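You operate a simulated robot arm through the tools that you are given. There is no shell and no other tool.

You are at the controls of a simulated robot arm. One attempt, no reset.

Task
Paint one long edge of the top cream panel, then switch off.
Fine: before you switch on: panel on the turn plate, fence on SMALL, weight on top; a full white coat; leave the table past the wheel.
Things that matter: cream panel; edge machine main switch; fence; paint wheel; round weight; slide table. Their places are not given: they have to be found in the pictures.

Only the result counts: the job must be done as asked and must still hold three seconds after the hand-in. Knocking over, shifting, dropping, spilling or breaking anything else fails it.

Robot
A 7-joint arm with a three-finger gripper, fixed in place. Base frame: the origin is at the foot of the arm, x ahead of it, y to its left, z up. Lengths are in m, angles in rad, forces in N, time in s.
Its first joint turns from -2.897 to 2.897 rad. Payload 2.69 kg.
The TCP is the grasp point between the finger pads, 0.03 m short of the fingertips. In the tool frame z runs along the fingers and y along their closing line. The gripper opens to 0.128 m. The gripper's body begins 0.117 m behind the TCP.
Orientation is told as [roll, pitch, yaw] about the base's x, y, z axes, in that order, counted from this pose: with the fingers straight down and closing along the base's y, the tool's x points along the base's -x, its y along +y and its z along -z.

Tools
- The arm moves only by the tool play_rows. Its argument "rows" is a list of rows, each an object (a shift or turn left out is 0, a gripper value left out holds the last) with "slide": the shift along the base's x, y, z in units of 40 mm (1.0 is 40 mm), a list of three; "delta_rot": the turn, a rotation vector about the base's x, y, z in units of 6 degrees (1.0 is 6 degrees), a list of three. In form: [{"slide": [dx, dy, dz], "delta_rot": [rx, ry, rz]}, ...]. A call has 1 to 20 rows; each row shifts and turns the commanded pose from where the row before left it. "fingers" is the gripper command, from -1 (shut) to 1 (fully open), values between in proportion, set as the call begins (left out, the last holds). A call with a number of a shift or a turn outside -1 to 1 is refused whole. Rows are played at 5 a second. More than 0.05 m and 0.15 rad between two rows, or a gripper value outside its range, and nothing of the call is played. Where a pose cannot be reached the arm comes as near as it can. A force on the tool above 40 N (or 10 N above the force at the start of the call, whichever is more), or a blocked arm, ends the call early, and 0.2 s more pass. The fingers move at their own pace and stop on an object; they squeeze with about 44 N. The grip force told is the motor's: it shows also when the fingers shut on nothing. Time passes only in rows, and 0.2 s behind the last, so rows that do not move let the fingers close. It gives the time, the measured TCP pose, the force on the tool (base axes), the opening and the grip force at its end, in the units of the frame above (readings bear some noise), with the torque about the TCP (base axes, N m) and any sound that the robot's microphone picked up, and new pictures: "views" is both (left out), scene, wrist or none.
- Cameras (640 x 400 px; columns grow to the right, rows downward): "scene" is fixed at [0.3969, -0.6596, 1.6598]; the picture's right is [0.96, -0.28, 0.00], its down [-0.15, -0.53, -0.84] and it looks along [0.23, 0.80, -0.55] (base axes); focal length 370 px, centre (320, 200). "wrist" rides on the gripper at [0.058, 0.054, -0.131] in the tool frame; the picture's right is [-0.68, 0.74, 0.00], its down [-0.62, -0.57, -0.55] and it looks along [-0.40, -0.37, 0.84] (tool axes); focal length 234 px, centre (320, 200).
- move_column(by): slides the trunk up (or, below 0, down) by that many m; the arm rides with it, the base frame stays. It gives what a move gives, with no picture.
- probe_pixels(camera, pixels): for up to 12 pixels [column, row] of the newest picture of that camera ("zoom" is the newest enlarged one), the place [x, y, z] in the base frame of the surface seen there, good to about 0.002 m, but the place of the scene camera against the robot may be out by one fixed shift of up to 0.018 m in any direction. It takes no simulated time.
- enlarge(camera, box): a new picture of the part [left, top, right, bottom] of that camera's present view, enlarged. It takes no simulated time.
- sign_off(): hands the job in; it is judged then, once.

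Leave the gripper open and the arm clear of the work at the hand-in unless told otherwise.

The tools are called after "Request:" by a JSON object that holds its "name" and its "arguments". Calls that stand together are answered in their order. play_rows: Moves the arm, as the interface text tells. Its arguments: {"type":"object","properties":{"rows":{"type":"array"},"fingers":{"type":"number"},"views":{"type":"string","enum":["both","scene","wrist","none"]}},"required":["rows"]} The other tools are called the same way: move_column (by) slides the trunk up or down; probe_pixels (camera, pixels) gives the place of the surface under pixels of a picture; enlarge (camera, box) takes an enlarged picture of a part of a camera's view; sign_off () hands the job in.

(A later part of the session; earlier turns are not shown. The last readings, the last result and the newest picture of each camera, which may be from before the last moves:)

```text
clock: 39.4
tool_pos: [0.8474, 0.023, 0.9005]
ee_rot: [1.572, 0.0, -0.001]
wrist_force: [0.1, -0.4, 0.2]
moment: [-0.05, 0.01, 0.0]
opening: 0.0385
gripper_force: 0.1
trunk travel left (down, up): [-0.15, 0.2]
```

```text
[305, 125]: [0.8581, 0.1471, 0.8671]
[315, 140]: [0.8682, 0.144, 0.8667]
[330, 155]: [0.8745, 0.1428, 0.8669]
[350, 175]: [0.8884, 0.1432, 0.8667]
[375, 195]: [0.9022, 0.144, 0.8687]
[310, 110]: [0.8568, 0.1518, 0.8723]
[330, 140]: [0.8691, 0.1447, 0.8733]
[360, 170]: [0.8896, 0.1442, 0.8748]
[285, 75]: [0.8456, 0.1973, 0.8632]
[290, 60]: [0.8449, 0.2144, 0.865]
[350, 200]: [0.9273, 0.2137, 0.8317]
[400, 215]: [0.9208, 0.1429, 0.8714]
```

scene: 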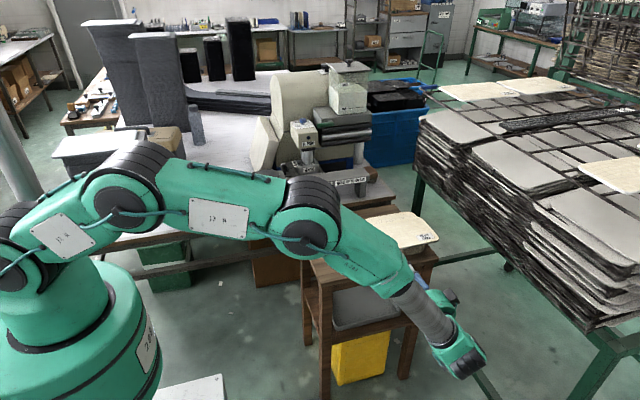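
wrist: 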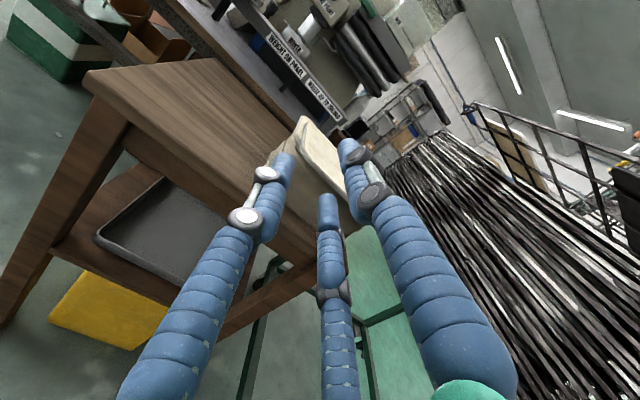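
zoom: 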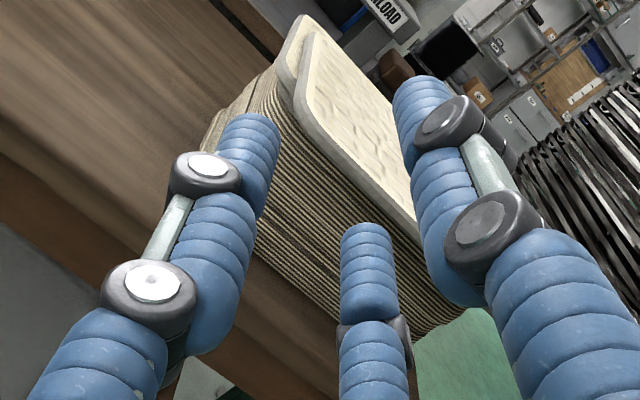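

The front edge is straight at y≈0.143, giving a 39 mm overhang. I'll also probe the fingers themselves to learn their true shape for clearance planning.

Request:
{"name": "probe_pixels", "arguments": {"camera": "zoom", "pixels": [[250, 130], [240, 160], [205, 170], [210, 230], [150, 290], [110, 340], [367, 240], [367, 300], [370, 350], [425, 95], [450, 120], [490, 230]]}}

Request:
{"name": "probe_pixels", "arguments": {"camera": "wrist", "pixels": [[200, 290], [160, 350], [130, 390], [335, 300], [337, 350], [340, 390], [385, 200], [420, 260], [460, 320], [480, 360], [470, 390], [250, 215]]}}

```text
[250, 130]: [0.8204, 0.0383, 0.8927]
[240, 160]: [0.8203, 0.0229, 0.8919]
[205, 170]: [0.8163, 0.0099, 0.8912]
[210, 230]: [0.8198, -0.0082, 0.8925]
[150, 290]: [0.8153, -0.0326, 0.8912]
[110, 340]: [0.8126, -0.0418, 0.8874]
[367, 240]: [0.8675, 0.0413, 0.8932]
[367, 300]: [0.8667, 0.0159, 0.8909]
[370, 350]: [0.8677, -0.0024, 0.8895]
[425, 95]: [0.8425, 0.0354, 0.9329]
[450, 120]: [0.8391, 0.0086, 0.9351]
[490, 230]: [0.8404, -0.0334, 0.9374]
```

```text
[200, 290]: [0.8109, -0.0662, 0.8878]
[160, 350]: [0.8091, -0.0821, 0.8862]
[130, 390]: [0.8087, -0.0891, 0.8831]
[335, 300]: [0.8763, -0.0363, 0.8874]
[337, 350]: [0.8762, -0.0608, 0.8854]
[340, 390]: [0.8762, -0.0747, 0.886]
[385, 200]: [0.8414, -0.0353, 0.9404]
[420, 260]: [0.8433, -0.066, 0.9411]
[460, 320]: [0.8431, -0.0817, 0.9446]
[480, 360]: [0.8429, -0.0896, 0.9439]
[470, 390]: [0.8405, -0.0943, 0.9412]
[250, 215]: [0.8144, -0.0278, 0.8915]
```

The fingers are nearly parallel: jaw centres sit at (opening/2 + 8 mm) from the axis, one up and two down at ±60°. When pinching 8 mm, the panel's underside lies on the tool axis. I'll yaw -45° again and go to the pre-grasp at TCP ≈(0.821, 0.077), with z 0.8635 so the lower fingers pass well below the panel.

Request:
{"name": "play_rows", "arguments": {"rows": [{"slide": [-0.082, 0.169, -0.116], "delta_rot": [0, 0, -1]}, {"slide": [-0.082, 0.169, -0.116], "delta_rot": [0, 0, -1]}, {"slide": [-0.082, 0.169, -0.116], "delta_rot": [0, 0, -1]}, {"slide": [-0.082, 0.169, -0.116], "delta_rot": [0, 0, -1]}, {"slide": [-0.082, 0.169, -0.116], "delta_rot": [0, 0, -1]}, {"slide": [-0.082, 0.169, -0.116], "delta_rot": [0, 0, -1]}, {"slide": [-0.082, 0.169, -0.116], "delta_rot": [0, 0, -1]}, {"slide": [-0.082, 0.169, -0.116], "delta_rot": [0, 0, -0.5]}, {"slide": [0, 0, 0]}], "fingers": -0.43, "views": "wrist"}}

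Request:
{"name": "enlarge", "arguments": {"camera": "wrist", "box": [180, 60, 380, 220]}}

```text
clock: 41.4
tool_pos: [0.8215, 0.0768, 0.8636]
ee_rot: [1.572, 0.0, -0.788]
wrist_force: [-0.5, 0.7, 0.9]
moment: [-0.03, 0.04, -0.03]
opening: 0.0364
gripper_force: 0.1
trunk travel left (down, up): [-0.15, 0.2]
```

wrist: 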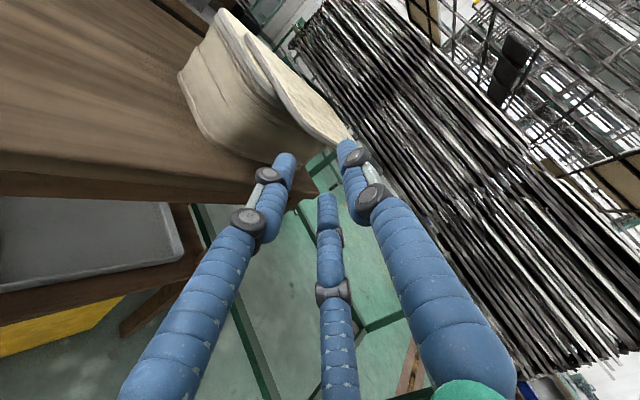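

```text
2.50 times, centred on (280, 140) of wrist
```

zoom: 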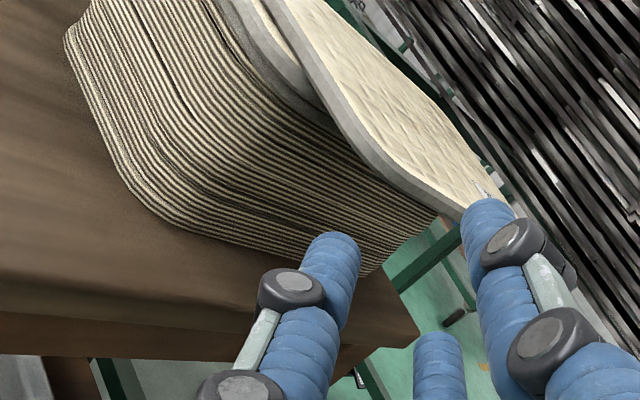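

The heights look right: upper finger above, lower fingers below the overhang. I'll advance 5 cm, then check again.

Request:
{"name": "play_rows", "arguments": {"rows": [{"slide": [0.3, 0.3, 0]}, {"slide": [0.3, 0.3, 0]}, {"slide": [0.28, 0.28, 0]}, {"slide": [0, 0, 0]}], "views": "wrist"}}

Request:
{"name": "enlarge", "arguments": {"camera": "wrist", "box": [180, 60, 380, 220]}}

Request:
{"name": "probe_pixels", "arguments": {"camera": "zoom", "pixels": [[330, 240], [335, 260], [340, 220], [330, 180], [350, 170], [300, 130], [480, 205], [480, 225], [440, 350], [420, 200], [380, 200], [360, 190]]}}

```text
clock: 42.4
tool_pos: [0.8584, 0.1114, 0.8622]
ee_rot: [1.571, 0.0, -0.787]
wrist_force: [0.3, 0.3, 0.2]
moment: [-0.02, 0.02, -0.01]
opening: 0.0365
gripper_force: 0.0
trunk travel left (down, up): [-0.15, 0.2]
```

wrist: 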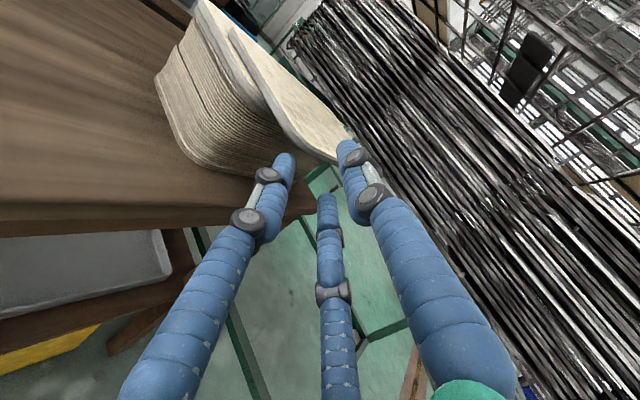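

```text
2.50 times, centred on (280, 140) of wrist
```

zoom: 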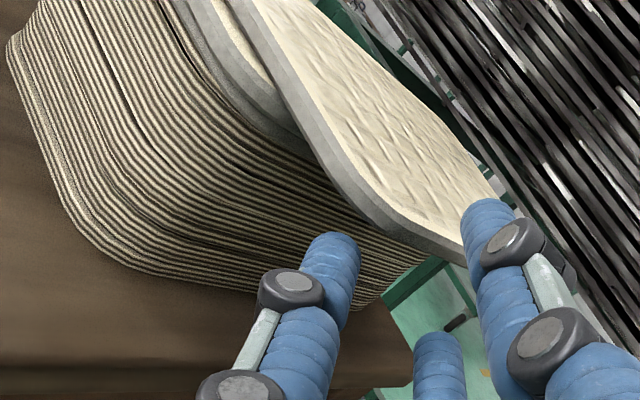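

```text
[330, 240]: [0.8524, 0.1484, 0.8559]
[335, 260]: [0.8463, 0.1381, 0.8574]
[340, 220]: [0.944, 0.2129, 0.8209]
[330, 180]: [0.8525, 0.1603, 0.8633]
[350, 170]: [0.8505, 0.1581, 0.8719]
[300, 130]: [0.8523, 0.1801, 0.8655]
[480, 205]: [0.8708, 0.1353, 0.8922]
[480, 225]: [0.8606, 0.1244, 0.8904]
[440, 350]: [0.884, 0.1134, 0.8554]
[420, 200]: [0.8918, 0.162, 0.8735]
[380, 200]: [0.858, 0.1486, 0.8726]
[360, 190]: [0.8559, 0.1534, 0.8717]
```

The lower fingertip's top is at z≈0.857, under the panel (0.8645), and the upper finger is above it at 0.89. I'll advance the remaining distance to TCP (0.885, 0.141).

Request:
{"name": "play_rows", "arguments": {"rows": [{"slide": [0.22, 0.245, 0.01]}, {"slide": [0.22, 0.245, 0.01]}, {"slide": [0.22, 0.245, 0.01]}, {"slide": [0, 0, 0]}], "views": "both"}}

Request:
{"name": "enlarge", "arguments": {"camera": "wrist", "box": [180, 60, 380, 220]}}

Request:
{"name": "enlarge", "arguments": {"camera": "scene", "box": [340, 200, 440, 280]}}

```text
clock: 43.4
tool_pos: [0.8848, 0.1429, 0.8636]
ee_rot: [1.571, 0.001, -0.784]
wrist_force: [1.0, -0.2, -0.1]
moment: [0.0, 0.02, 0.01]
opening: 0.0366
gripper_force: 0.0
trunk travel left (down, up): [-0.15, 0.2]
```

scene: 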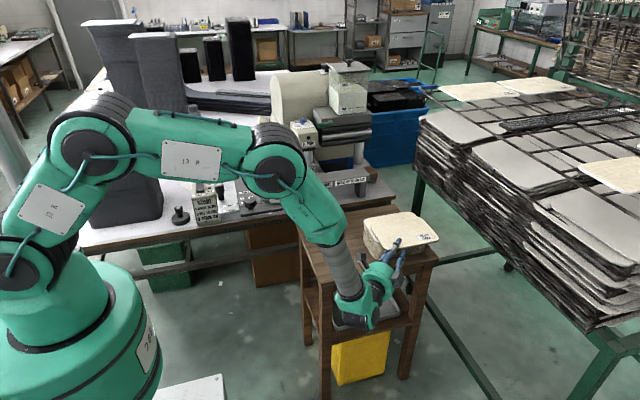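
wrist: 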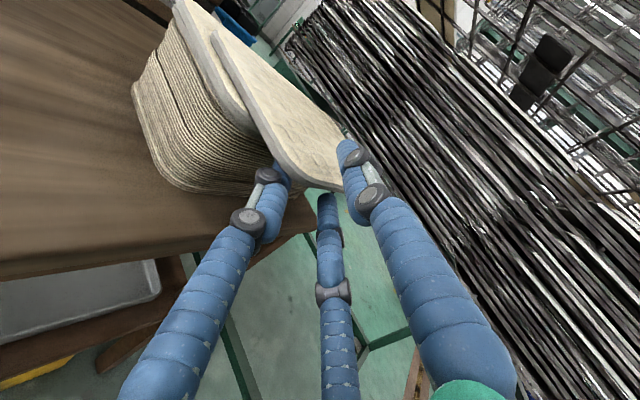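

```text
2.50 times, centred on (280, 140) of wrist
```

zoom: 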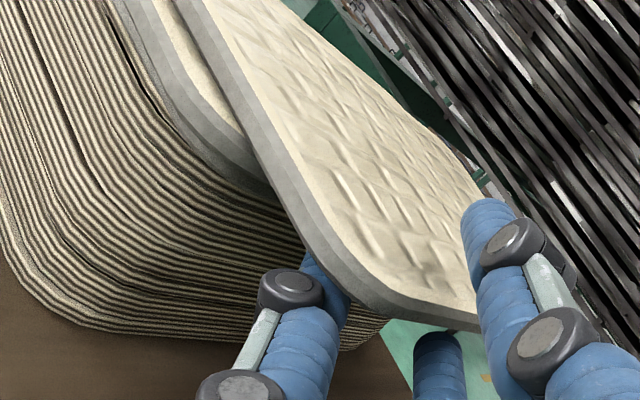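

```text
5.00 times, centred on (390, 240) of scene
```

zoom: 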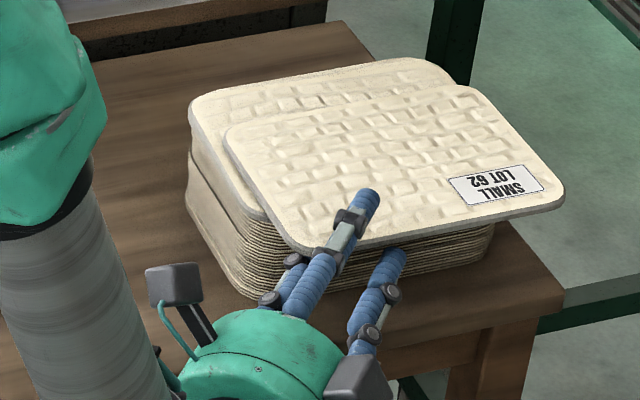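

The jaws are around the overhanging edge and the panel hasn't moved. Now I'll close the fingers and wait.

Request:
{"name": "play_rows", "arguments": {"rows": [{"slide": [0, 0, 0]}, {"slide": [0, 0, 0]}, {"slide": [0, 0, 0]}, {"slide": [0, 0, 0]}], "fingers": -1, "views": "both"}}

Request:
{"name": "enlarge", "arguments": {"camera": "wrist", "box": [180, 60, 380, 220]}}

Request:
{"name": "enlarge", "arguments": {"camera": "scene", "box": [340, 200, 440, 280]}}

```text
clock: 44.4
tool_pos: [0.8847, 0.142, 0.8639]
ee_rot: [1.569, 0.001, -0.785]
wrist_force: [0.1, -0.2, -1.0]
moment: [0.0, -0.02, 0.01]
opening: 0.0145
gripper_force: 40.4
trunk travel left (down, up): [-0.15, 0.2]
```

scene: 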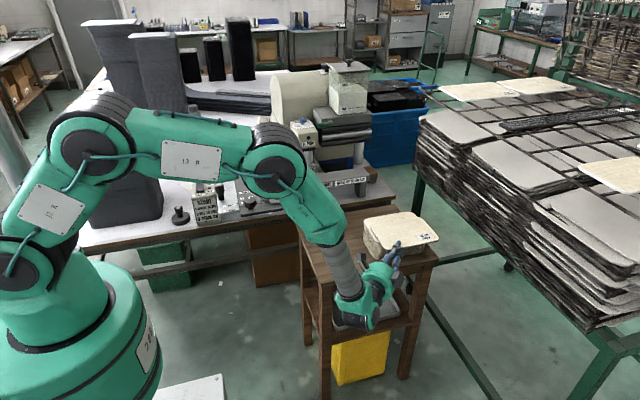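
wrist: 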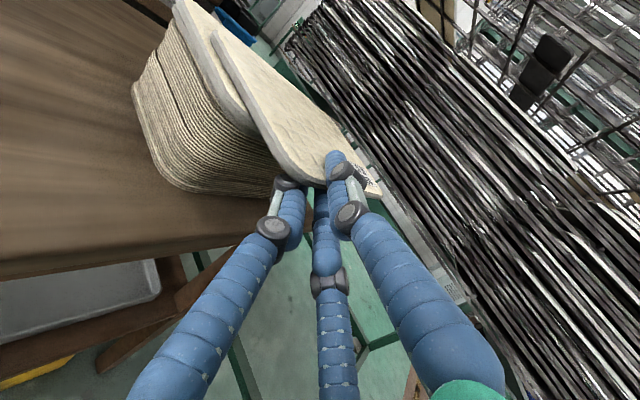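

```text
2.50 times, centred on (280, 140) of wrist
```

zoom: 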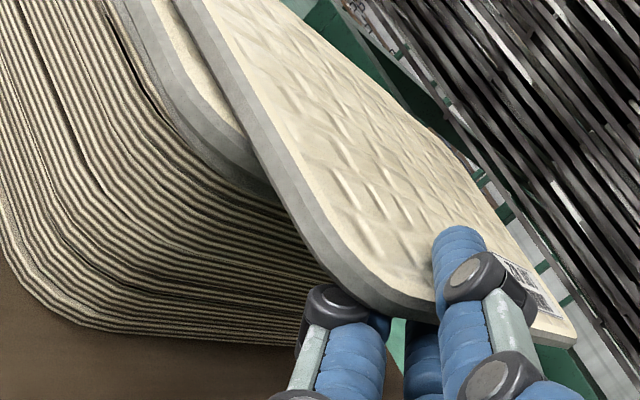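

```text
5.00 times, centred on (390, 240) of scene
```

zoom: 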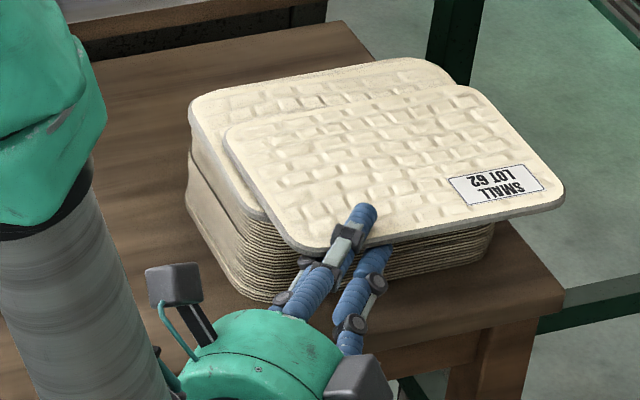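

The grip stopped at 0.0145 with 40 N, so the panel is pinched. I'll lift slowly.

Request:
{"name": "play_rows", "arguments": {"rows": [{"slide": [0, 0, 0.15]}, {"slide": [0, 0, 0.3]}, {"slide": [0, 0, 0.5]}, {"slide": [0, 0, 0.5]}, {"slide": [0, 0, 0]}], "views": "both"}}

Request:
{"name": "enlarge", "arguments": {"camera": "scene", "box": [340, 190, 450, 280]}}

```text
clock: 45.6
tool_pos: [0.8846, 0.1425, 0.9236]
ee_rot: [1.571, -0.001, -0.786]
wrist_force: [-0.6, -0.5, -0.5]
moment: [-0.08, 0.05, -0.04]
opening: 0.0145
gripper_force: 40.5
trunk travel left (down, up): [-0.15, 0.2]
```

scene: 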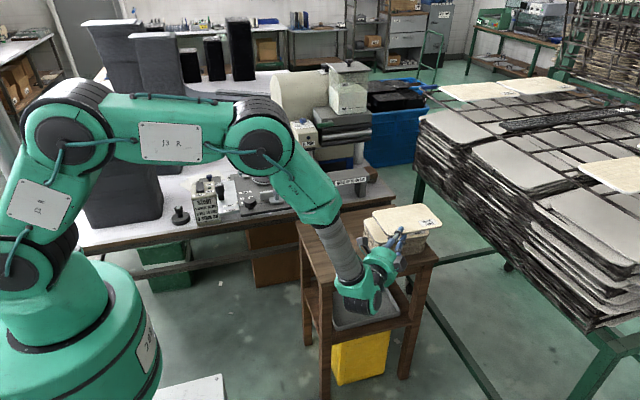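
wrist: 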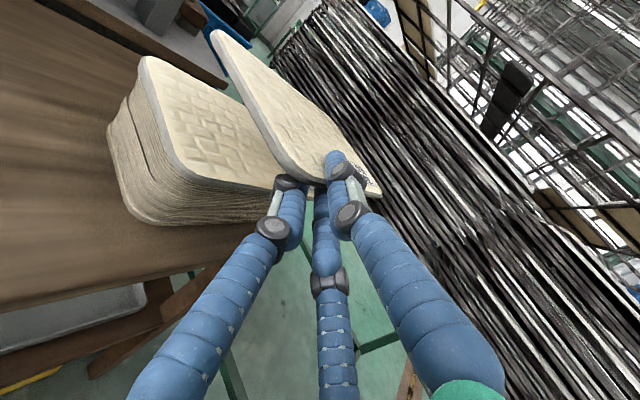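

```text
4.44 times, centred on (395, 235) of scene
```

zoom: 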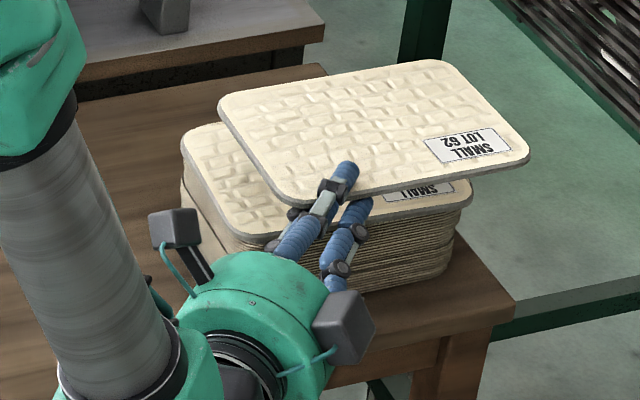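

The panel is lifted and held flat. I see two dark boxes on the hand, at zoom (175,230) and (345,325). I'll probe them and the palm in the scene picture so the placement clearances are right.

Request:
{"name": "probe_pixels", "arguments": {"camera": "zoom", "pixels": [[345, 325], [320, 325], [370, 310], [345, 298], [355, 350], [175, 230], [155, 225], [260, 265], [220, 300], [300, 345], [240, 345], [290, 300]]}}

```text
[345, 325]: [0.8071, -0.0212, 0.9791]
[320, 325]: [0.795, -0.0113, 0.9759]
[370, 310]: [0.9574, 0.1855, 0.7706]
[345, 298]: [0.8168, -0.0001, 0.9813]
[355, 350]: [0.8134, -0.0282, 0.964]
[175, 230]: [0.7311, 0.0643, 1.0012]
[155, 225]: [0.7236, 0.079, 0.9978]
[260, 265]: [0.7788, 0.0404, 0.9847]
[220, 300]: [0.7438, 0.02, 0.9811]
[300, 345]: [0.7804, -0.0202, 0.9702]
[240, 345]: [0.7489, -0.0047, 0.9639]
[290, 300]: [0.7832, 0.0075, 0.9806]
```

The palm is round, about 0.05 m in radius, and both boxes sit above the axis, so a 12° down-tilt clears the deck at placement. The panel centre is at TCP + (0.066, 0.071). I'll rise to z≈1.10 and carry it toward the plate in two parts.

Request:
{"name": "play_rows", "arguments": {"rows": [{"slide": [0, 0, 0.7]}, {"slide": [0, 0, 0.9]}, {"slide": [0, 0, 0.9]}, {"slide": [0, 0, 0.9]}, {"slide": [0, 0, 0.9]}, {"slide": [-0.5, 0.5, 0.1]}, {"slide": [-0.7, 0.68, 0]}, {"slide": [-0.7, 0.68, 0]}, {"slide": [-0.7, 0.68, 0]}, {"slide": [-0.7, 0.68, 0]}, {"slide": [-0.7, 0.68, 0]}, {"slide": [-0.7, 0.68, 0]}], "views": "both"}}

```text
clock: 48.2
tool_pos: [0.6952, 0.3233, 1.0987]
ee_rot: [1.571, 0.0, -0.785]
wrist_force: [0.1, 0.0, -1.0]
moment: [-0.03, 0.04, 0.01]
opening: 0.0144
gripper_force: 41.0
trunk travel left (down, up): [-0.15, 0.2]
```

scene: 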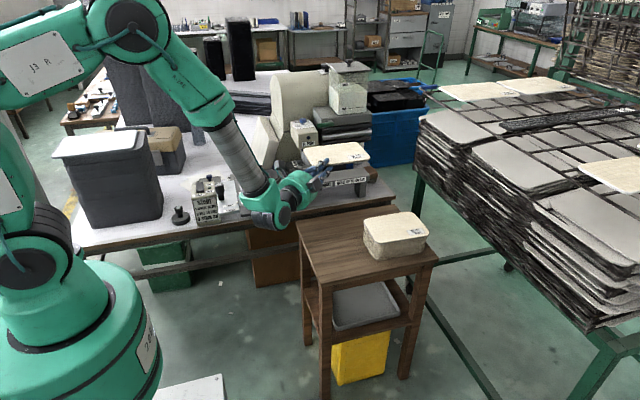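
wrist: 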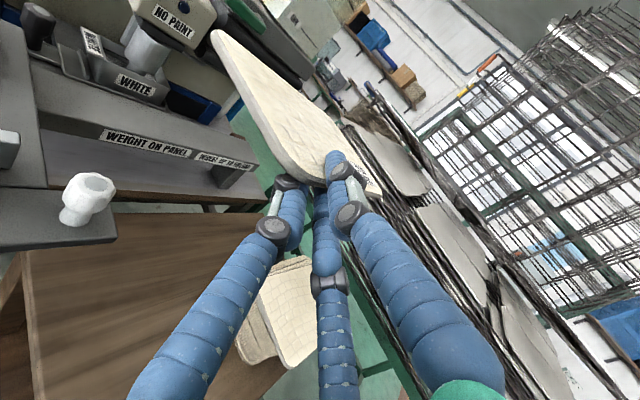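

Going well. I'll carry it the rest of the way to above the plate (TCP ≈ (0.483, 0.534), z 1.10).

Request:
{"name": "play_rows", "arguments": {"rows": [{"slide": [-0.664, 0.658, 0]}, {"slide": [-0.664, 0.658, 0]}, {"slide": [-0.664, 0.658, 0]}, {"slide": [-0.664, 0.658, 0]}, {"slide": [-0.664, 0.658, 0]}, {"slide": [-0.664, 0.658, 0]}, {"slide": [-0.664, 0.658, 0]}, {"slide": [-0.664, 0.658, 0]}, {"slide": [0, 0, 0]}], "views": "both"}}

```text
clock: 50.2
tool_pos: [0.5541, 0.4229, 1.1127]
ee_rot: [1.565, 0.001, -0.75]
wrist_force: [0.2, 0.2, -0.9]
moment: [-0.06, 0.07, 0.01]
opening: 0.0146
gripper_force: 40.5
out of reach, approached as far as the arm can: row 4, 5, 6, 7, 8
trunk travel left (down, up): [-0.15, 0.2]
```

scene: 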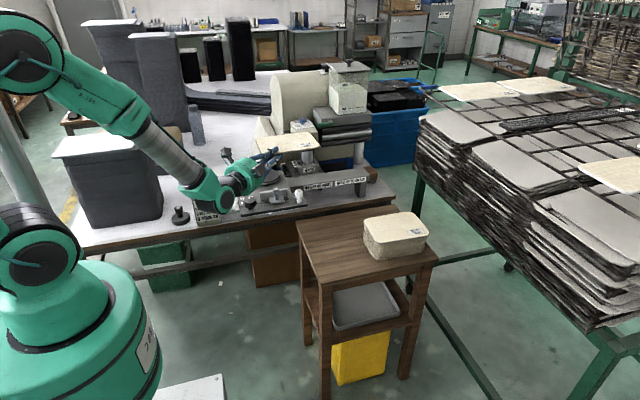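
wrist: 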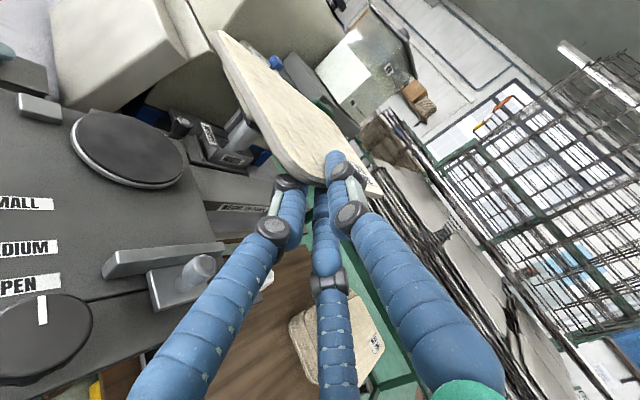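

The arm cannot point straight outward here: it stopped at (0.554, 0.423), a wrist limit. The level tool only works when it is well off the radial direction, such as straight +y. So I'll take the panel back to the stack, set it down with the same overhang, and re-grip it with the tool pointing straight +y. First I go back the way I came and check the pose.

Request:
{"name": "play_rows", "arguments": {"rows": [{"slide": [0.6, -0.6, 0]}, {"slide": [0.664, -0.658, 0]}, {"slide": [0.664, -0.658, 0]}, {"slide": [0.664, -0.658, 0]}], "views": "none"}}

```text
clock: 51.2
tool_pos: [0.6591, 0.3199, 1.1139]
ee_rot: [1.569, 0.001, -0.786]
wrist_force: [0.2, 0.3, -0.8]
moment: [-0.04, 0.05, -0.05]
opening: 0.0145
gripper_force: 40.5
trunk travel left (down, up): [-0.15, 0.2]
```

Back on track at (0.659, 0.320, 1.114). I continue to above the pick spot (0.8848, 0.142) and then down to z≈0.93.

Request:
{"name": "play_rows", "arguments": {"rows": [{"slide": [0.806, -0.635, 0]}, {"slide": [0.806, -0.635, 0]}, {"slide": [0.806, -0.635, 0]}, {"slide": [0.806, -0.635, 0]}, {"slide": [0.806, -0.635, 0]}, {"slide": [0.806, -0.635, 0]}, {"slide": [0.806, -0.635, 0]}, {"slide": [0, 0, -0.9]}, {"slide": [0, 0, -0.9]}, {"slide": [0, 0, -0.9]}, {"slide": [0, 0, -0.9]}, {"slide": [0, 0, -0.9]}, {"slide": [0, 0, 0]}], "views": "both"}}

```text
clock: 54.0
tool_pos: [0.8851, 0.1429, 0.9326]
ee_rot: [1.571, 0.001, -0.786]
wrist_force: [0.6, -1.0, -0.9]
moment: [-0.04, 0.01, 0.01]
opening: 0.0146
gripper_force: 40.9
trunk travel left (down, up): [-0.15, 0.2]
```

scene: 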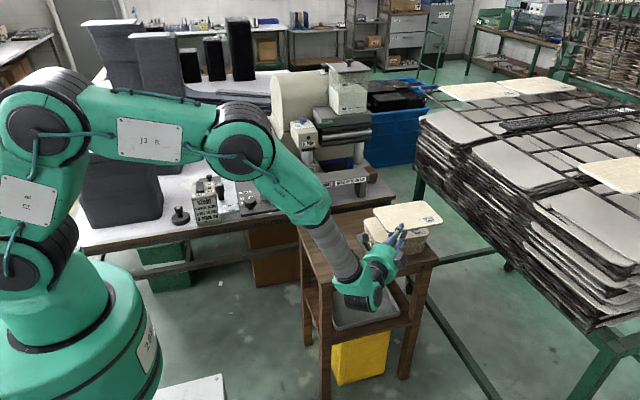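
wrist: 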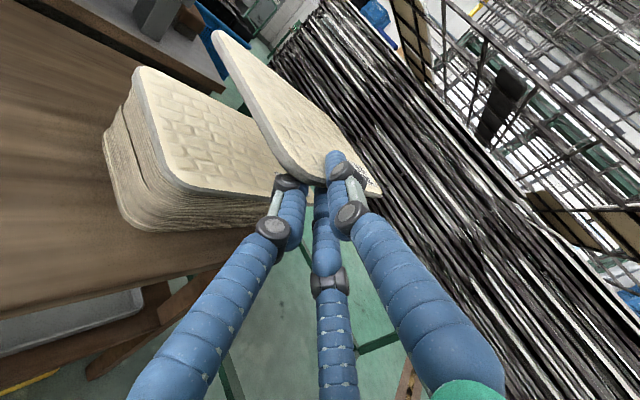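

The panel is above the stack. I'll lay it down 2 cm further left, lowering to TCP z≈0.8645.

Request:
{"name": "play_rows", "arguments": {"rows": [{"slide": [-0.25, 0, -0.5]}, {"slide": [-0.25, 0, -0.5]}, {"slide": [0, 0, -0.4]}, {"slide": [0, 0, -0.2]}, {"slide": [0, 0, -0.08]}, {"slide": [0, 0, 0]}], "views": "both"}}

Request:
{"name": "enlarge", "arguments": {"camera": "wrist", "box": [80, 10, 400, 230]}}

```text
clock: 55.4
tool_pos: [0.8657, 0.1442, 0.8654]
ee_rot: [1.572, 0.001, -0.786]
wrist_force: [-0.7, 0.5, -0.8]
moment: [-0.07, 0.02, 0.03]
opening: 0.0145
gripper_force: 40.5
trunk travel left (down, up): [-0.15, 0.2]
```

scene: 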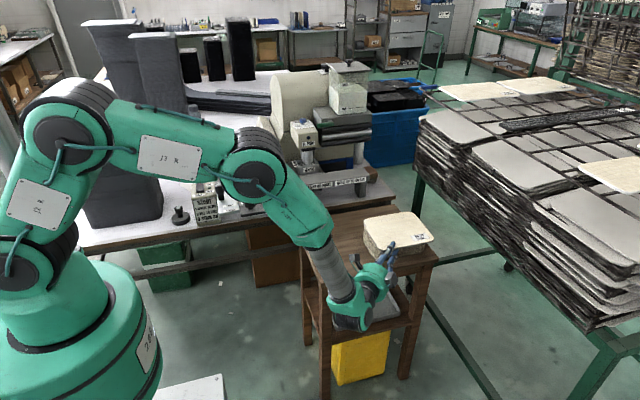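
wrist: 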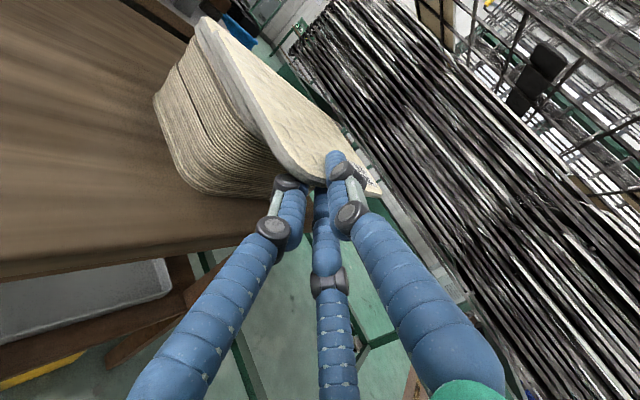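

```text
1.82 times, centred on (240, 120) of wrist
```

zoom: 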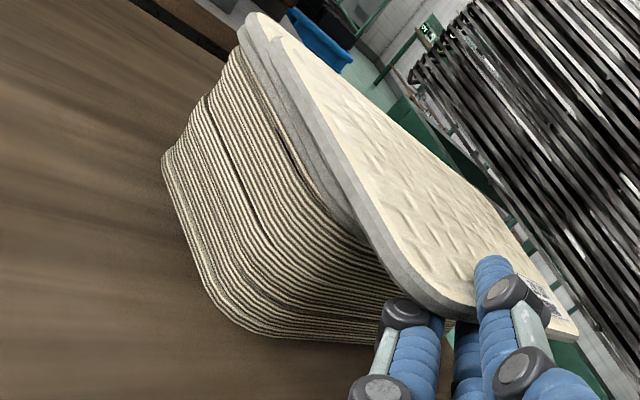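

The panel is resting at its height (TCP z 0.865). I'll open the fingers to about 0.037 and back out along the tool axis.

Request:
{"name": "play_rows", "arguments": {"rows": [{"slide": [0, 0, 0]}, {"slide": [0, 0, 0]}, {"slide": [0, 0, -0.03]}], "fingers": -0.42, "views": "wrist"}}

Request:
{"name": "enlarge", "arguments": {"camera": "wrist", "box": [180, 60, 380, 220]}}

```text
clock: 56.2
tool_pos: [0.8638, 0.1431, 0.864]
ee_rot: [1.569, 0.0, -0.785]
wrist_force: [-0.5, 0.4, -0.2]
moment: [0.0, 0.02, 0.01]
opening: 0.0372
gripper_force: 0.0
trunk travel left (down, up): [-0.15, 0.2]
```

wrist: 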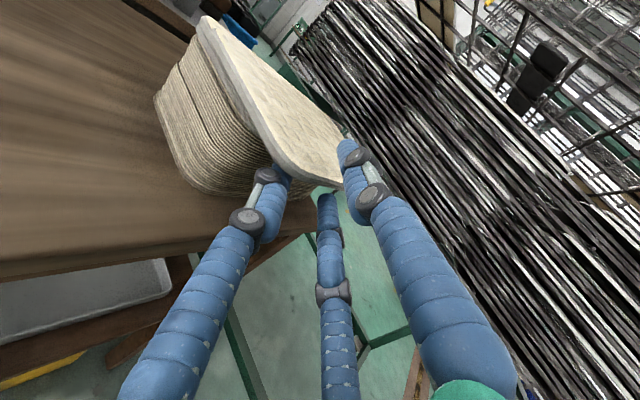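

```text
2.50 times, centred on (280, 140) of wrist
```

zoom: 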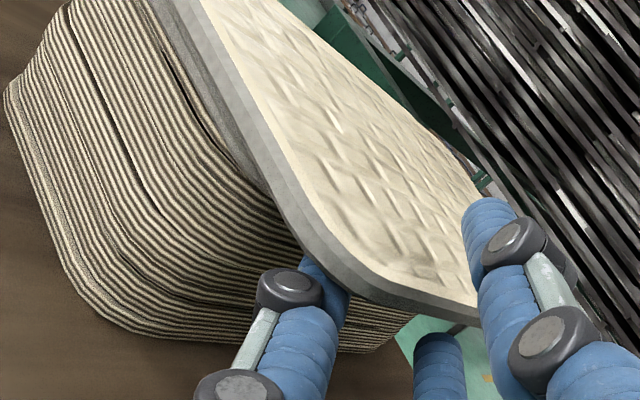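

Released cleanly. I'll back out along the tool axis, then yaw back to pointing +y at about (0.893, 0.05).

Request:
{"name": "play_rows", "arguments": {"rows": [{"slide": [-0.3, -0.3, 0]}, {"slide": [-0.6, -0.6, 0]}, {"slide": [-0.6, -0.6, 0]}, {"slide": [-0.5, -0.5, 0]}, {"slide": [0.34, -0.05, 0], "delta_rot": [0, 0, 1]}, {"slide": [0.34, -0.05, 0], "delta_rot": [0, 0, 1]}, {"slide": [0.34, -0.05, 0], "delta_rot": [0, 0, 1]}, {"slide": [0.34, -0.05, 0], "delta_rot": [0, 0, 1]}, {"slide": [0.34, -0.05, 0], "delta_rot": [0, 0, 1]}, {"slide": [0.34, -0.05, 0], "delta_rot": [0, 0, 1]}, {"slide": [0.34, -0.05, 0], "delta_rot": [0, 0, 1]}, {"slide": [0.34, -0.05, 0], "delta_rot": [0, 0, 0.5]}, {"slide": [0, 0, 0]}], "views": "both"}}

Request:
{"name": "enlarge", "arguments": {"camera": "wrist", "box": [220, 100, 420, 260]}}

Request:
{"name": "enlarge", "arguments": {"camera": "scene", "box": [345, 195, 445, 275]}}

```text
clock: 59.0
tool_pos: [0.8923, 0.0485, 0.8635]
ee_rot: [1.571, 0.002, 0.0]
wrist_force: [-0.2, 0.2, -1.0]
moment: [0.05, 0.03, 0.04]
opening: 0.0373
gripper_force: 0.0
trunk travel left (down, up): [-0.15, 0.2]
```

scene: 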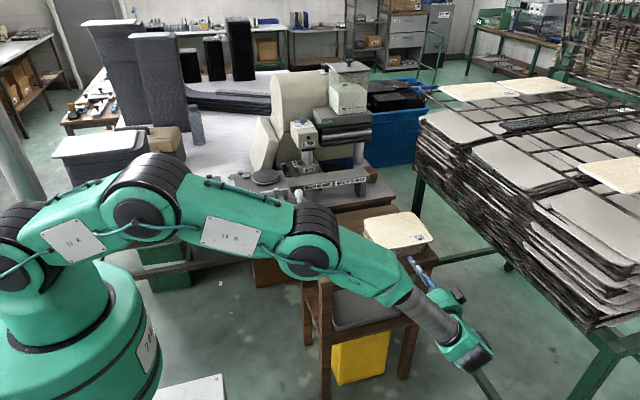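
wrist: 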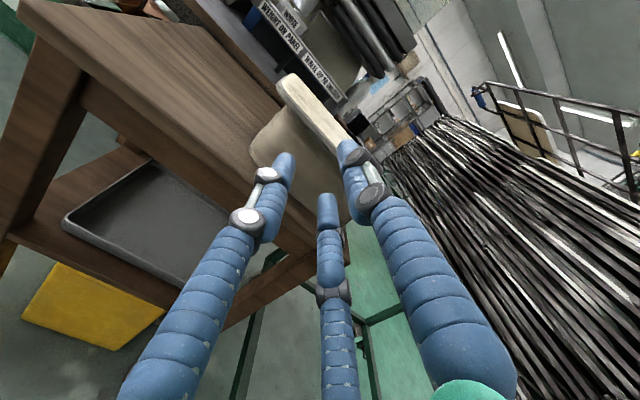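

```text
2.50 times, centred on (320, 180) of wrist
```

zoom: 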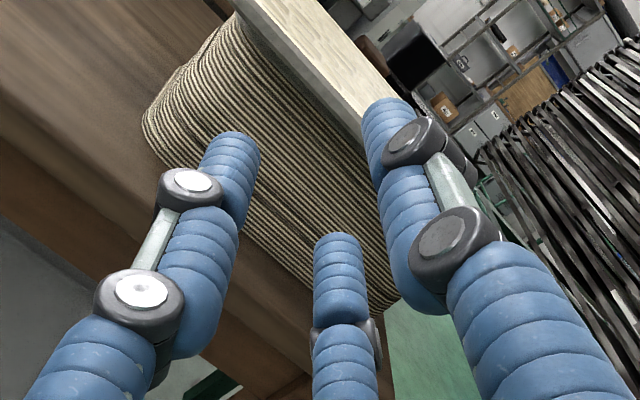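

```text
5.00 times, centred on (395, 235) of scene
```

zoom: 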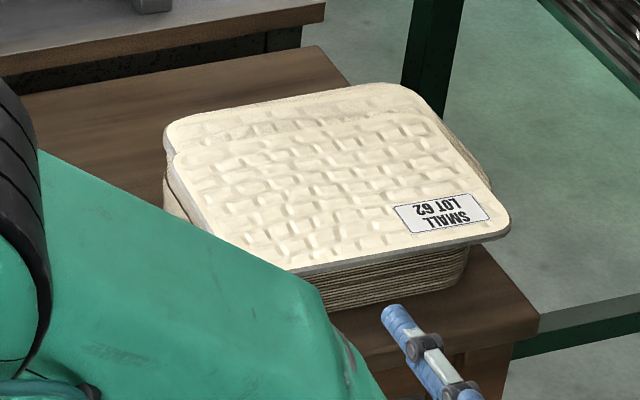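

I'll probe the panel's front rim and the finger heights from here before advancing.

Request:
{"name": "enlarge", "arguments": {"camera": "wrist", "box": [220, 60, 420, 220]}}

Request:
{"name": "probe_pixels", "arguments": {"camera": "zoom", "pixels": [[235, 245], [230, 260], [340, 345], [385, 210], [240, 100], [260, 130], [290, 160], [320, 190], [350, 220], [180, 50], [165, 60], [225, 100]]}}

```text
2.50 times, centred on (320, 140) of wrist
```

zoom: 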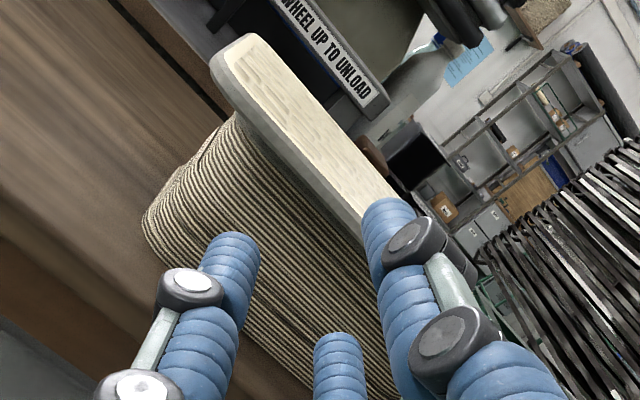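

```text
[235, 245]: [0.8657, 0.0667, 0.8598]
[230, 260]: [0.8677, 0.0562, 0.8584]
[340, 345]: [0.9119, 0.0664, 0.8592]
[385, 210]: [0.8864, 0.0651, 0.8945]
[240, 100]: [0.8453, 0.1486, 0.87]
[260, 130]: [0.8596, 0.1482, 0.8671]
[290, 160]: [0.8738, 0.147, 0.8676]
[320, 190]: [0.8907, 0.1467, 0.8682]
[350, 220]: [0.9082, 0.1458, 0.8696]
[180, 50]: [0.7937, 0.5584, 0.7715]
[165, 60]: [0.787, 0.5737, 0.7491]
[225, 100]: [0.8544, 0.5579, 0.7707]
```

The front edge is at y≈0.147, with clearance above and below. I'll advance along +y by 98 mm, slowing at the end.

Request:
{"name": "play_rows", "arguments": {"rows": [{"slide": [0.02, 0.5, 0]}, {"slide": [0, 0.5, 0]}, {"slide": [0, 0.5, 0]}, {"slide": [0, 0.4, 0]}, {"slide": [0, 0.3, 0]}, {"slide": [0, 0.25, 0]}, {"slide": [0, 0, 0]}], "views": "both"}}

Request:
{"name": "enlarge", "arguments": {"camera": "wrist", "box": [220, 60, 420, 220]}}

Request:
{"name": "enlarge", "arguments": {"camera": "scene", "box": [345, 195, 445, 275]}}

```text
clock: 60.6
tool_pos: [0.8939, 0.1471, 0.8645]
ee_rot: [1.57, 0.0, 0.0]
wrist_force: [-0.2, -0.1, -0.5]
moment: [0.01, 0.02, -0.02]
opening: 0.0371
gripper_force: 0.0
trunk travel left (down, up): [-0.15, 0.2]
```

scene: 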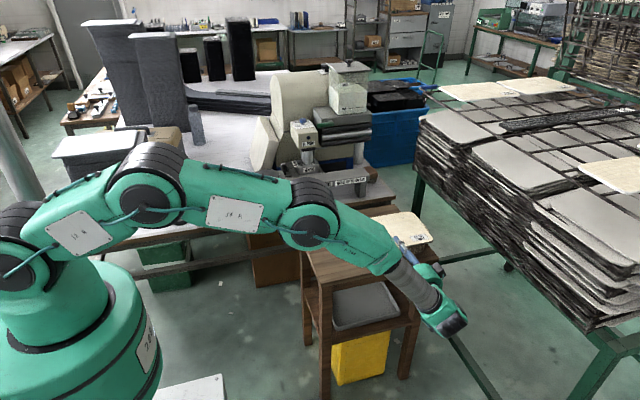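
wrist: 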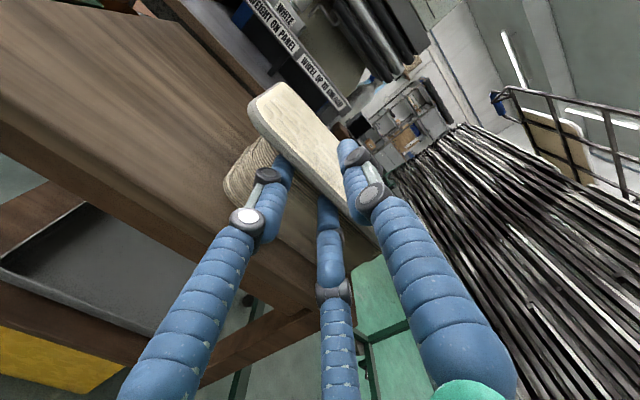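

```text
2.50 times, centred on (320, 140) of wrist
```

zoom: 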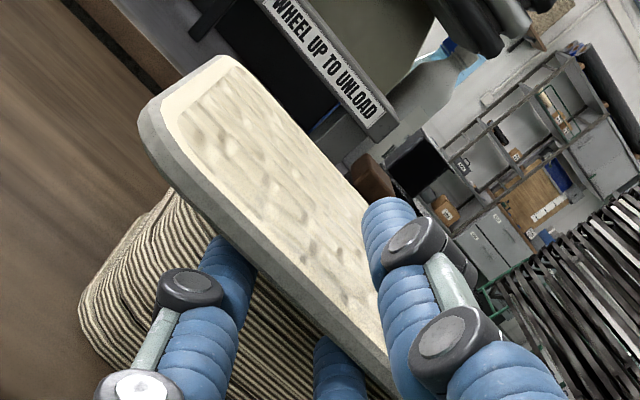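

```text
5.00 times, centred on (395, 235) of scene
```

zoom: 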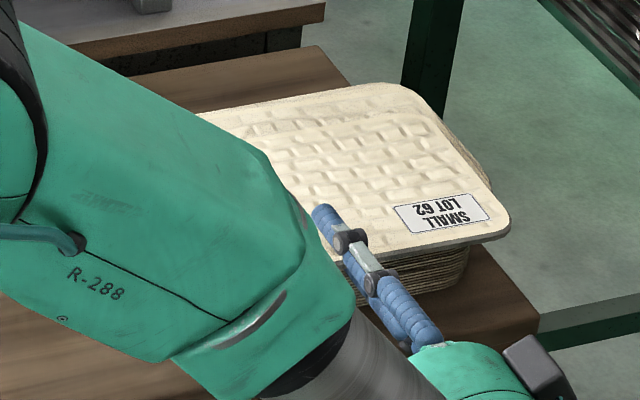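

The panel is undisturbed and the jaws straddle the edge. I'll close and then lift slowly.

Request:
{"name": "play_rows", "arguments": {"rows": [{"slide": [0, 0, 0]}, {"slide": [0, 0, 0]}, {"slide": [0, 0, 0]}, {"slide": [0, 0, 0]}], "fingers": -1, "views": "none"}}

Request:
{"name": "play_rows", "arguments": {"rows": [{"slide": [0, 0, 0.15]}, {"slide": [0, 0, 0.3]}, {"slide": [0, 0, 0.5]}, {"slide": [0, 0, 0.7]}, {"slide": [0, 0, 0.9]}, {"slide": [0, 0, 0.9]}, {"slide": [0, 0, 0.9]}, {"slide": [0, 0, 0.9]}, {"slide": [0, 0, 0]}], "views": "both"}}

```text
clock: 61.6
tool_pos: [0.8941, 0.1452, 0.8641]
ee_rot: [1.571, 0.0, -0.001]
wrist_force: [-0.3, -0.1, -0.1]
moment: [-0.06, 0.0, -0.03]
opening: 0.0145
gripper_force: 40.6
trunk travel left (down, up): [-0.15, 0.2]
```

```text
clock: 63.6
tool_pos: [0.8957, 0.1481, 1.0739]
ee_rot: [1.571, 0.001, 0.001]
wrist_force: [-0.1, 0.4, 0.2]
moment: [-0.11, -0.01, 0.0]
opening: 0.0144
gripper_force: 40.6
trunk travel left (down, up): [-0.15, 0.2]
```

scene: 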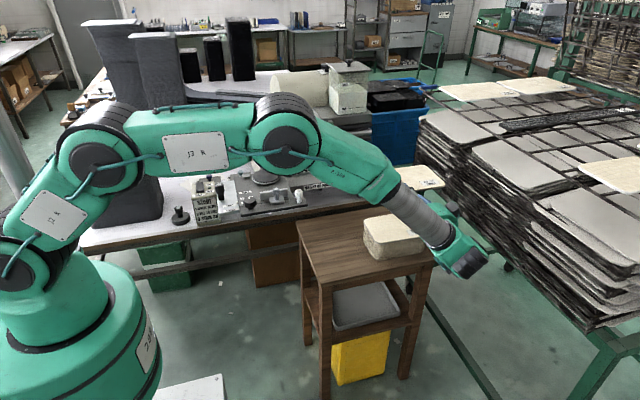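
wrist: 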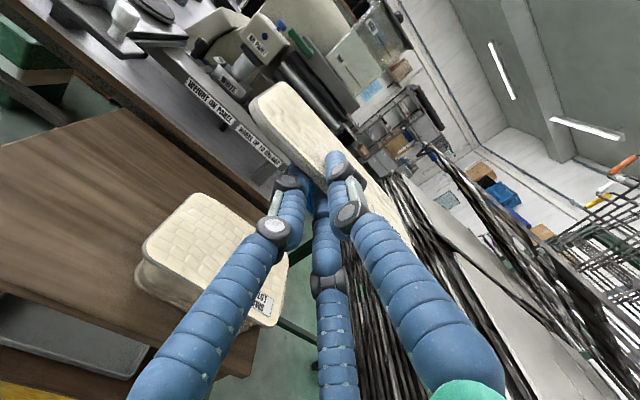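

The panel is held. Its centre is at TCP + (0.038, 0.0705) and the moment suggests about 0.16 kg. I'll carry it to above the plate, stopping short for a check.

Request:
{"name": "play_rows", "arguments": {"rows": [{"slide": [-0.688, 0.691, 0.06]}, {"slide": [-0.688, 0.691, 0.06]}, {"slide": [-0.688, 0.691, 0.06]}, {"slide": [-0.688, 0.691, 0.06]}, {"slide": [-0.688, 0.691, 0.06]}, {"slide": [-0.688, 0.691, 0.06]}, {"slide": [-0.688, 0.691, 0.06]}, {"slide": [-0.688, 0.691, 0.06]}, {"slide": [-0.688, 0.691, 0.06]}, {"slide": [-0.688, 0.691, 0.06]}], "views": "none"}}

Request:
{"name": "play_rows", "arguments": {"rows": [{"slide": [-0.688, 0.691, 0.06]}, {"slide": [-0.688, 0.691, 0.06]}, {"slide": [-0.688, 0.691, 0.0]}, {"slide": [-0.688, 0.691, 0.0]}, {"slide": [0, 0, 0]}], "views": "both"}}

```text
clock: 65.8
tool_pos: [0.62, 0.4229, 1.1]
ee_rot: [1.57, 0.001, 0.0]
wrist_force: [-0.3, -0.2, -0.6]
moment: [-0.04, 0.03, 0.0]
opening: 0.0146
gripper_force: 40.3
trunk travel left (down, up): [-0.15, 0.2]
```

```text
clock: 67.0
tool_pos: [0.5073, 0.5344, 1.1038]
ee_rot: [1.571, 0.002, 0.0]
wrist_force: [-1.5, 0.1, -0.8]
moment: [-0.08, 0.0, 0.01]
opening: 0.0142
gripper_force: 40.7
trunk travel left (down, up): [-0.15, 0.2]
```

scene: 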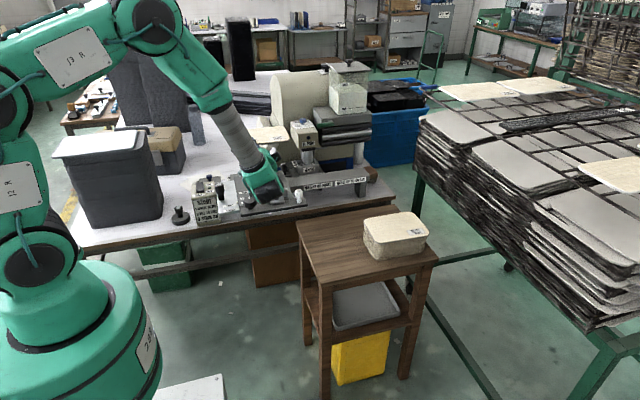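
wrist: 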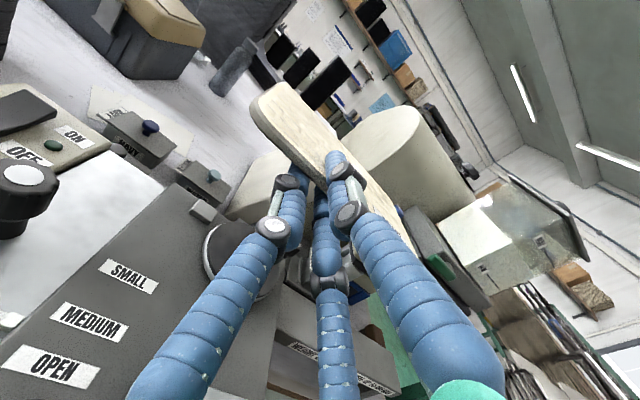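

The pose is reachable. I'll enlarge and probe the panel edges and turn plate from here to check the alignment.

Request:
{"name": "enlarge", "arguments": {"camera": "wrist", "box": [180, 60, 440, 320]}}

Request:
{"name": "probe_pixels", "arguments": {"camera": "wrist", "pixels": [[254, 108], [262, 128], [275, 87], [300, 110], [320, 128], [285, 155], [375, 190], [400, 215], [210, 240], [222, 228], [205, 258], [195, 210]]}}

```text
1.54 times, centred on (310, 190) of wrist
```

zoom: 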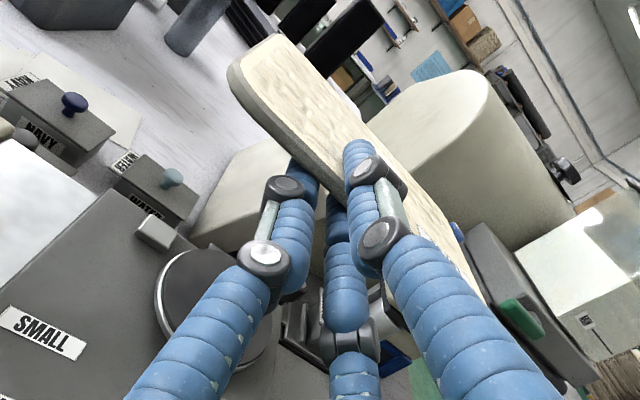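

```text
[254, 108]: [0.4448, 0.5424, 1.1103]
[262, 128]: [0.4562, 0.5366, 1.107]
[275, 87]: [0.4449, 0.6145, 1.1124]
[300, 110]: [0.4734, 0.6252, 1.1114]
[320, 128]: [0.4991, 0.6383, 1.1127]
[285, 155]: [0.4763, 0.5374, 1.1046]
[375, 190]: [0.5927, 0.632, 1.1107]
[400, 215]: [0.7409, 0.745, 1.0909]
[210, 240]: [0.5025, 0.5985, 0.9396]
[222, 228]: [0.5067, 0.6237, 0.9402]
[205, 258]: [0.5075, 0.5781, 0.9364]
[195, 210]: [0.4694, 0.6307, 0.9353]
```

Panel centre is now ≈(0.543, 0.606) and the plate centre is ≈(0.5505, 0.607). I'll shift +7 mm in x, tilt the tool 16° down (far edge lower), lower to TCP z≈1.0, and look again.

Request:
{"name": "play_rows", "arguments": {"rows": [{"slide": [0.1, 0, -0.5], "delta_rot": [-0.89, 0, 0]}, {"slide": [0.09, 0.02, -0.7], "delta_rot": [-0.89, 0, 0]}, {"slide": [0, 0, -0.7], "delta_rot": [-0.89, 0, 0]}, {"slide": [0, 0, -0.6]}, {"slide": [0, 0, 0]}], "views": "both"}}

Request:
{"name": "enlarge", "arguments": {"camera": "scene", "box": [220, 140, 330, 220]}}

```text
clock: 68.2
tool_pos: [0.5177, 0.5326, 1.003]
ee_rot: [1.288, -0.002, -0.001]
wrist_force: [0.8, 0.1, -0.3]
moment: [-0.04, 0.02, 0.02]
opening: 0.0147
gripper_force: 41.0
trunk travel left (down, up): [-0.15, 0.2]
```

scene: 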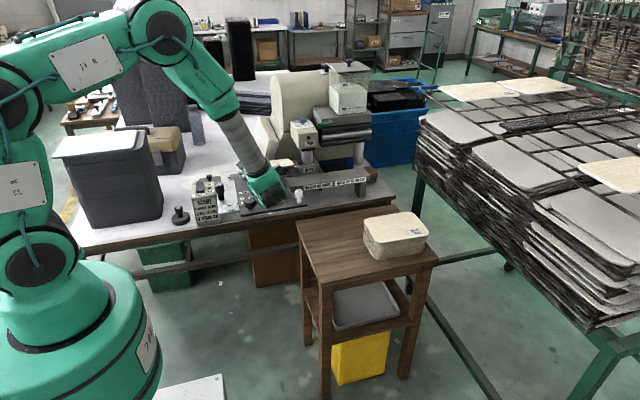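
wrist: 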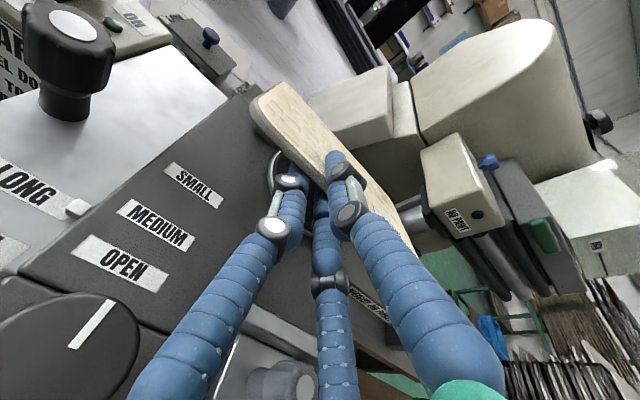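

```text
5.00 times, centred on (275, 180) of scene
```

zoom: 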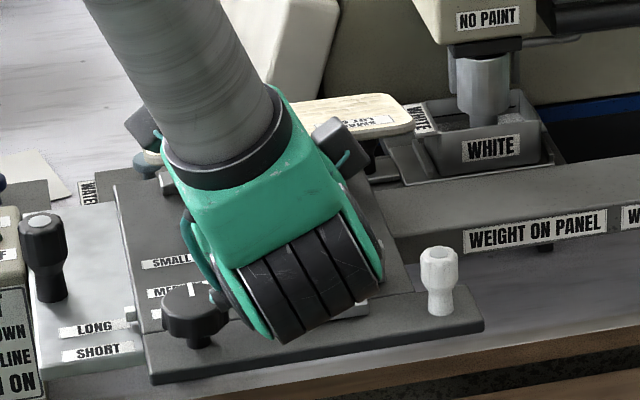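

The wrist housing (black cap near zoom (310,290)) is close to the dial and strip. I'll probe its lower outline for clearance before lowering further.

Request:
{"name": "probe_pixels", "arguments": {"camera": "zoom", "pixels": [[285, 338], [330, 322], [370, 285], [258, 328], [210, 275], [230, 305], [300, 260], [340, 210], [380, 260], [350, 300], [195, 320], [190, 230]]}}

```text
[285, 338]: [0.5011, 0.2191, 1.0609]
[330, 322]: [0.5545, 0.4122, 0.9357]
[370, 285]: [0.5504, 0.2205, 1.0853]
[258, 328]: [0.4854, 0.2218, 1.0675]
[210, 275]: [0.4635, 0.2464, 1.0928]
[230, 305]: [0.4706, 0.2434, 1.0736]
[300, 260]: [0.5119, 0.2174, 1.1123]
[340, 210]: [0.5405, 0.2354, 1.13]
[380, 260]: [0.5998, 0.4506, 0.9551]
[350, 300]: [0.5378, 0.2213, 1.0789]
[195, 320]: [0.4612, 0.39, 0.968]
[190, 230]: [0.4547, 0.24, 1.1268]
```

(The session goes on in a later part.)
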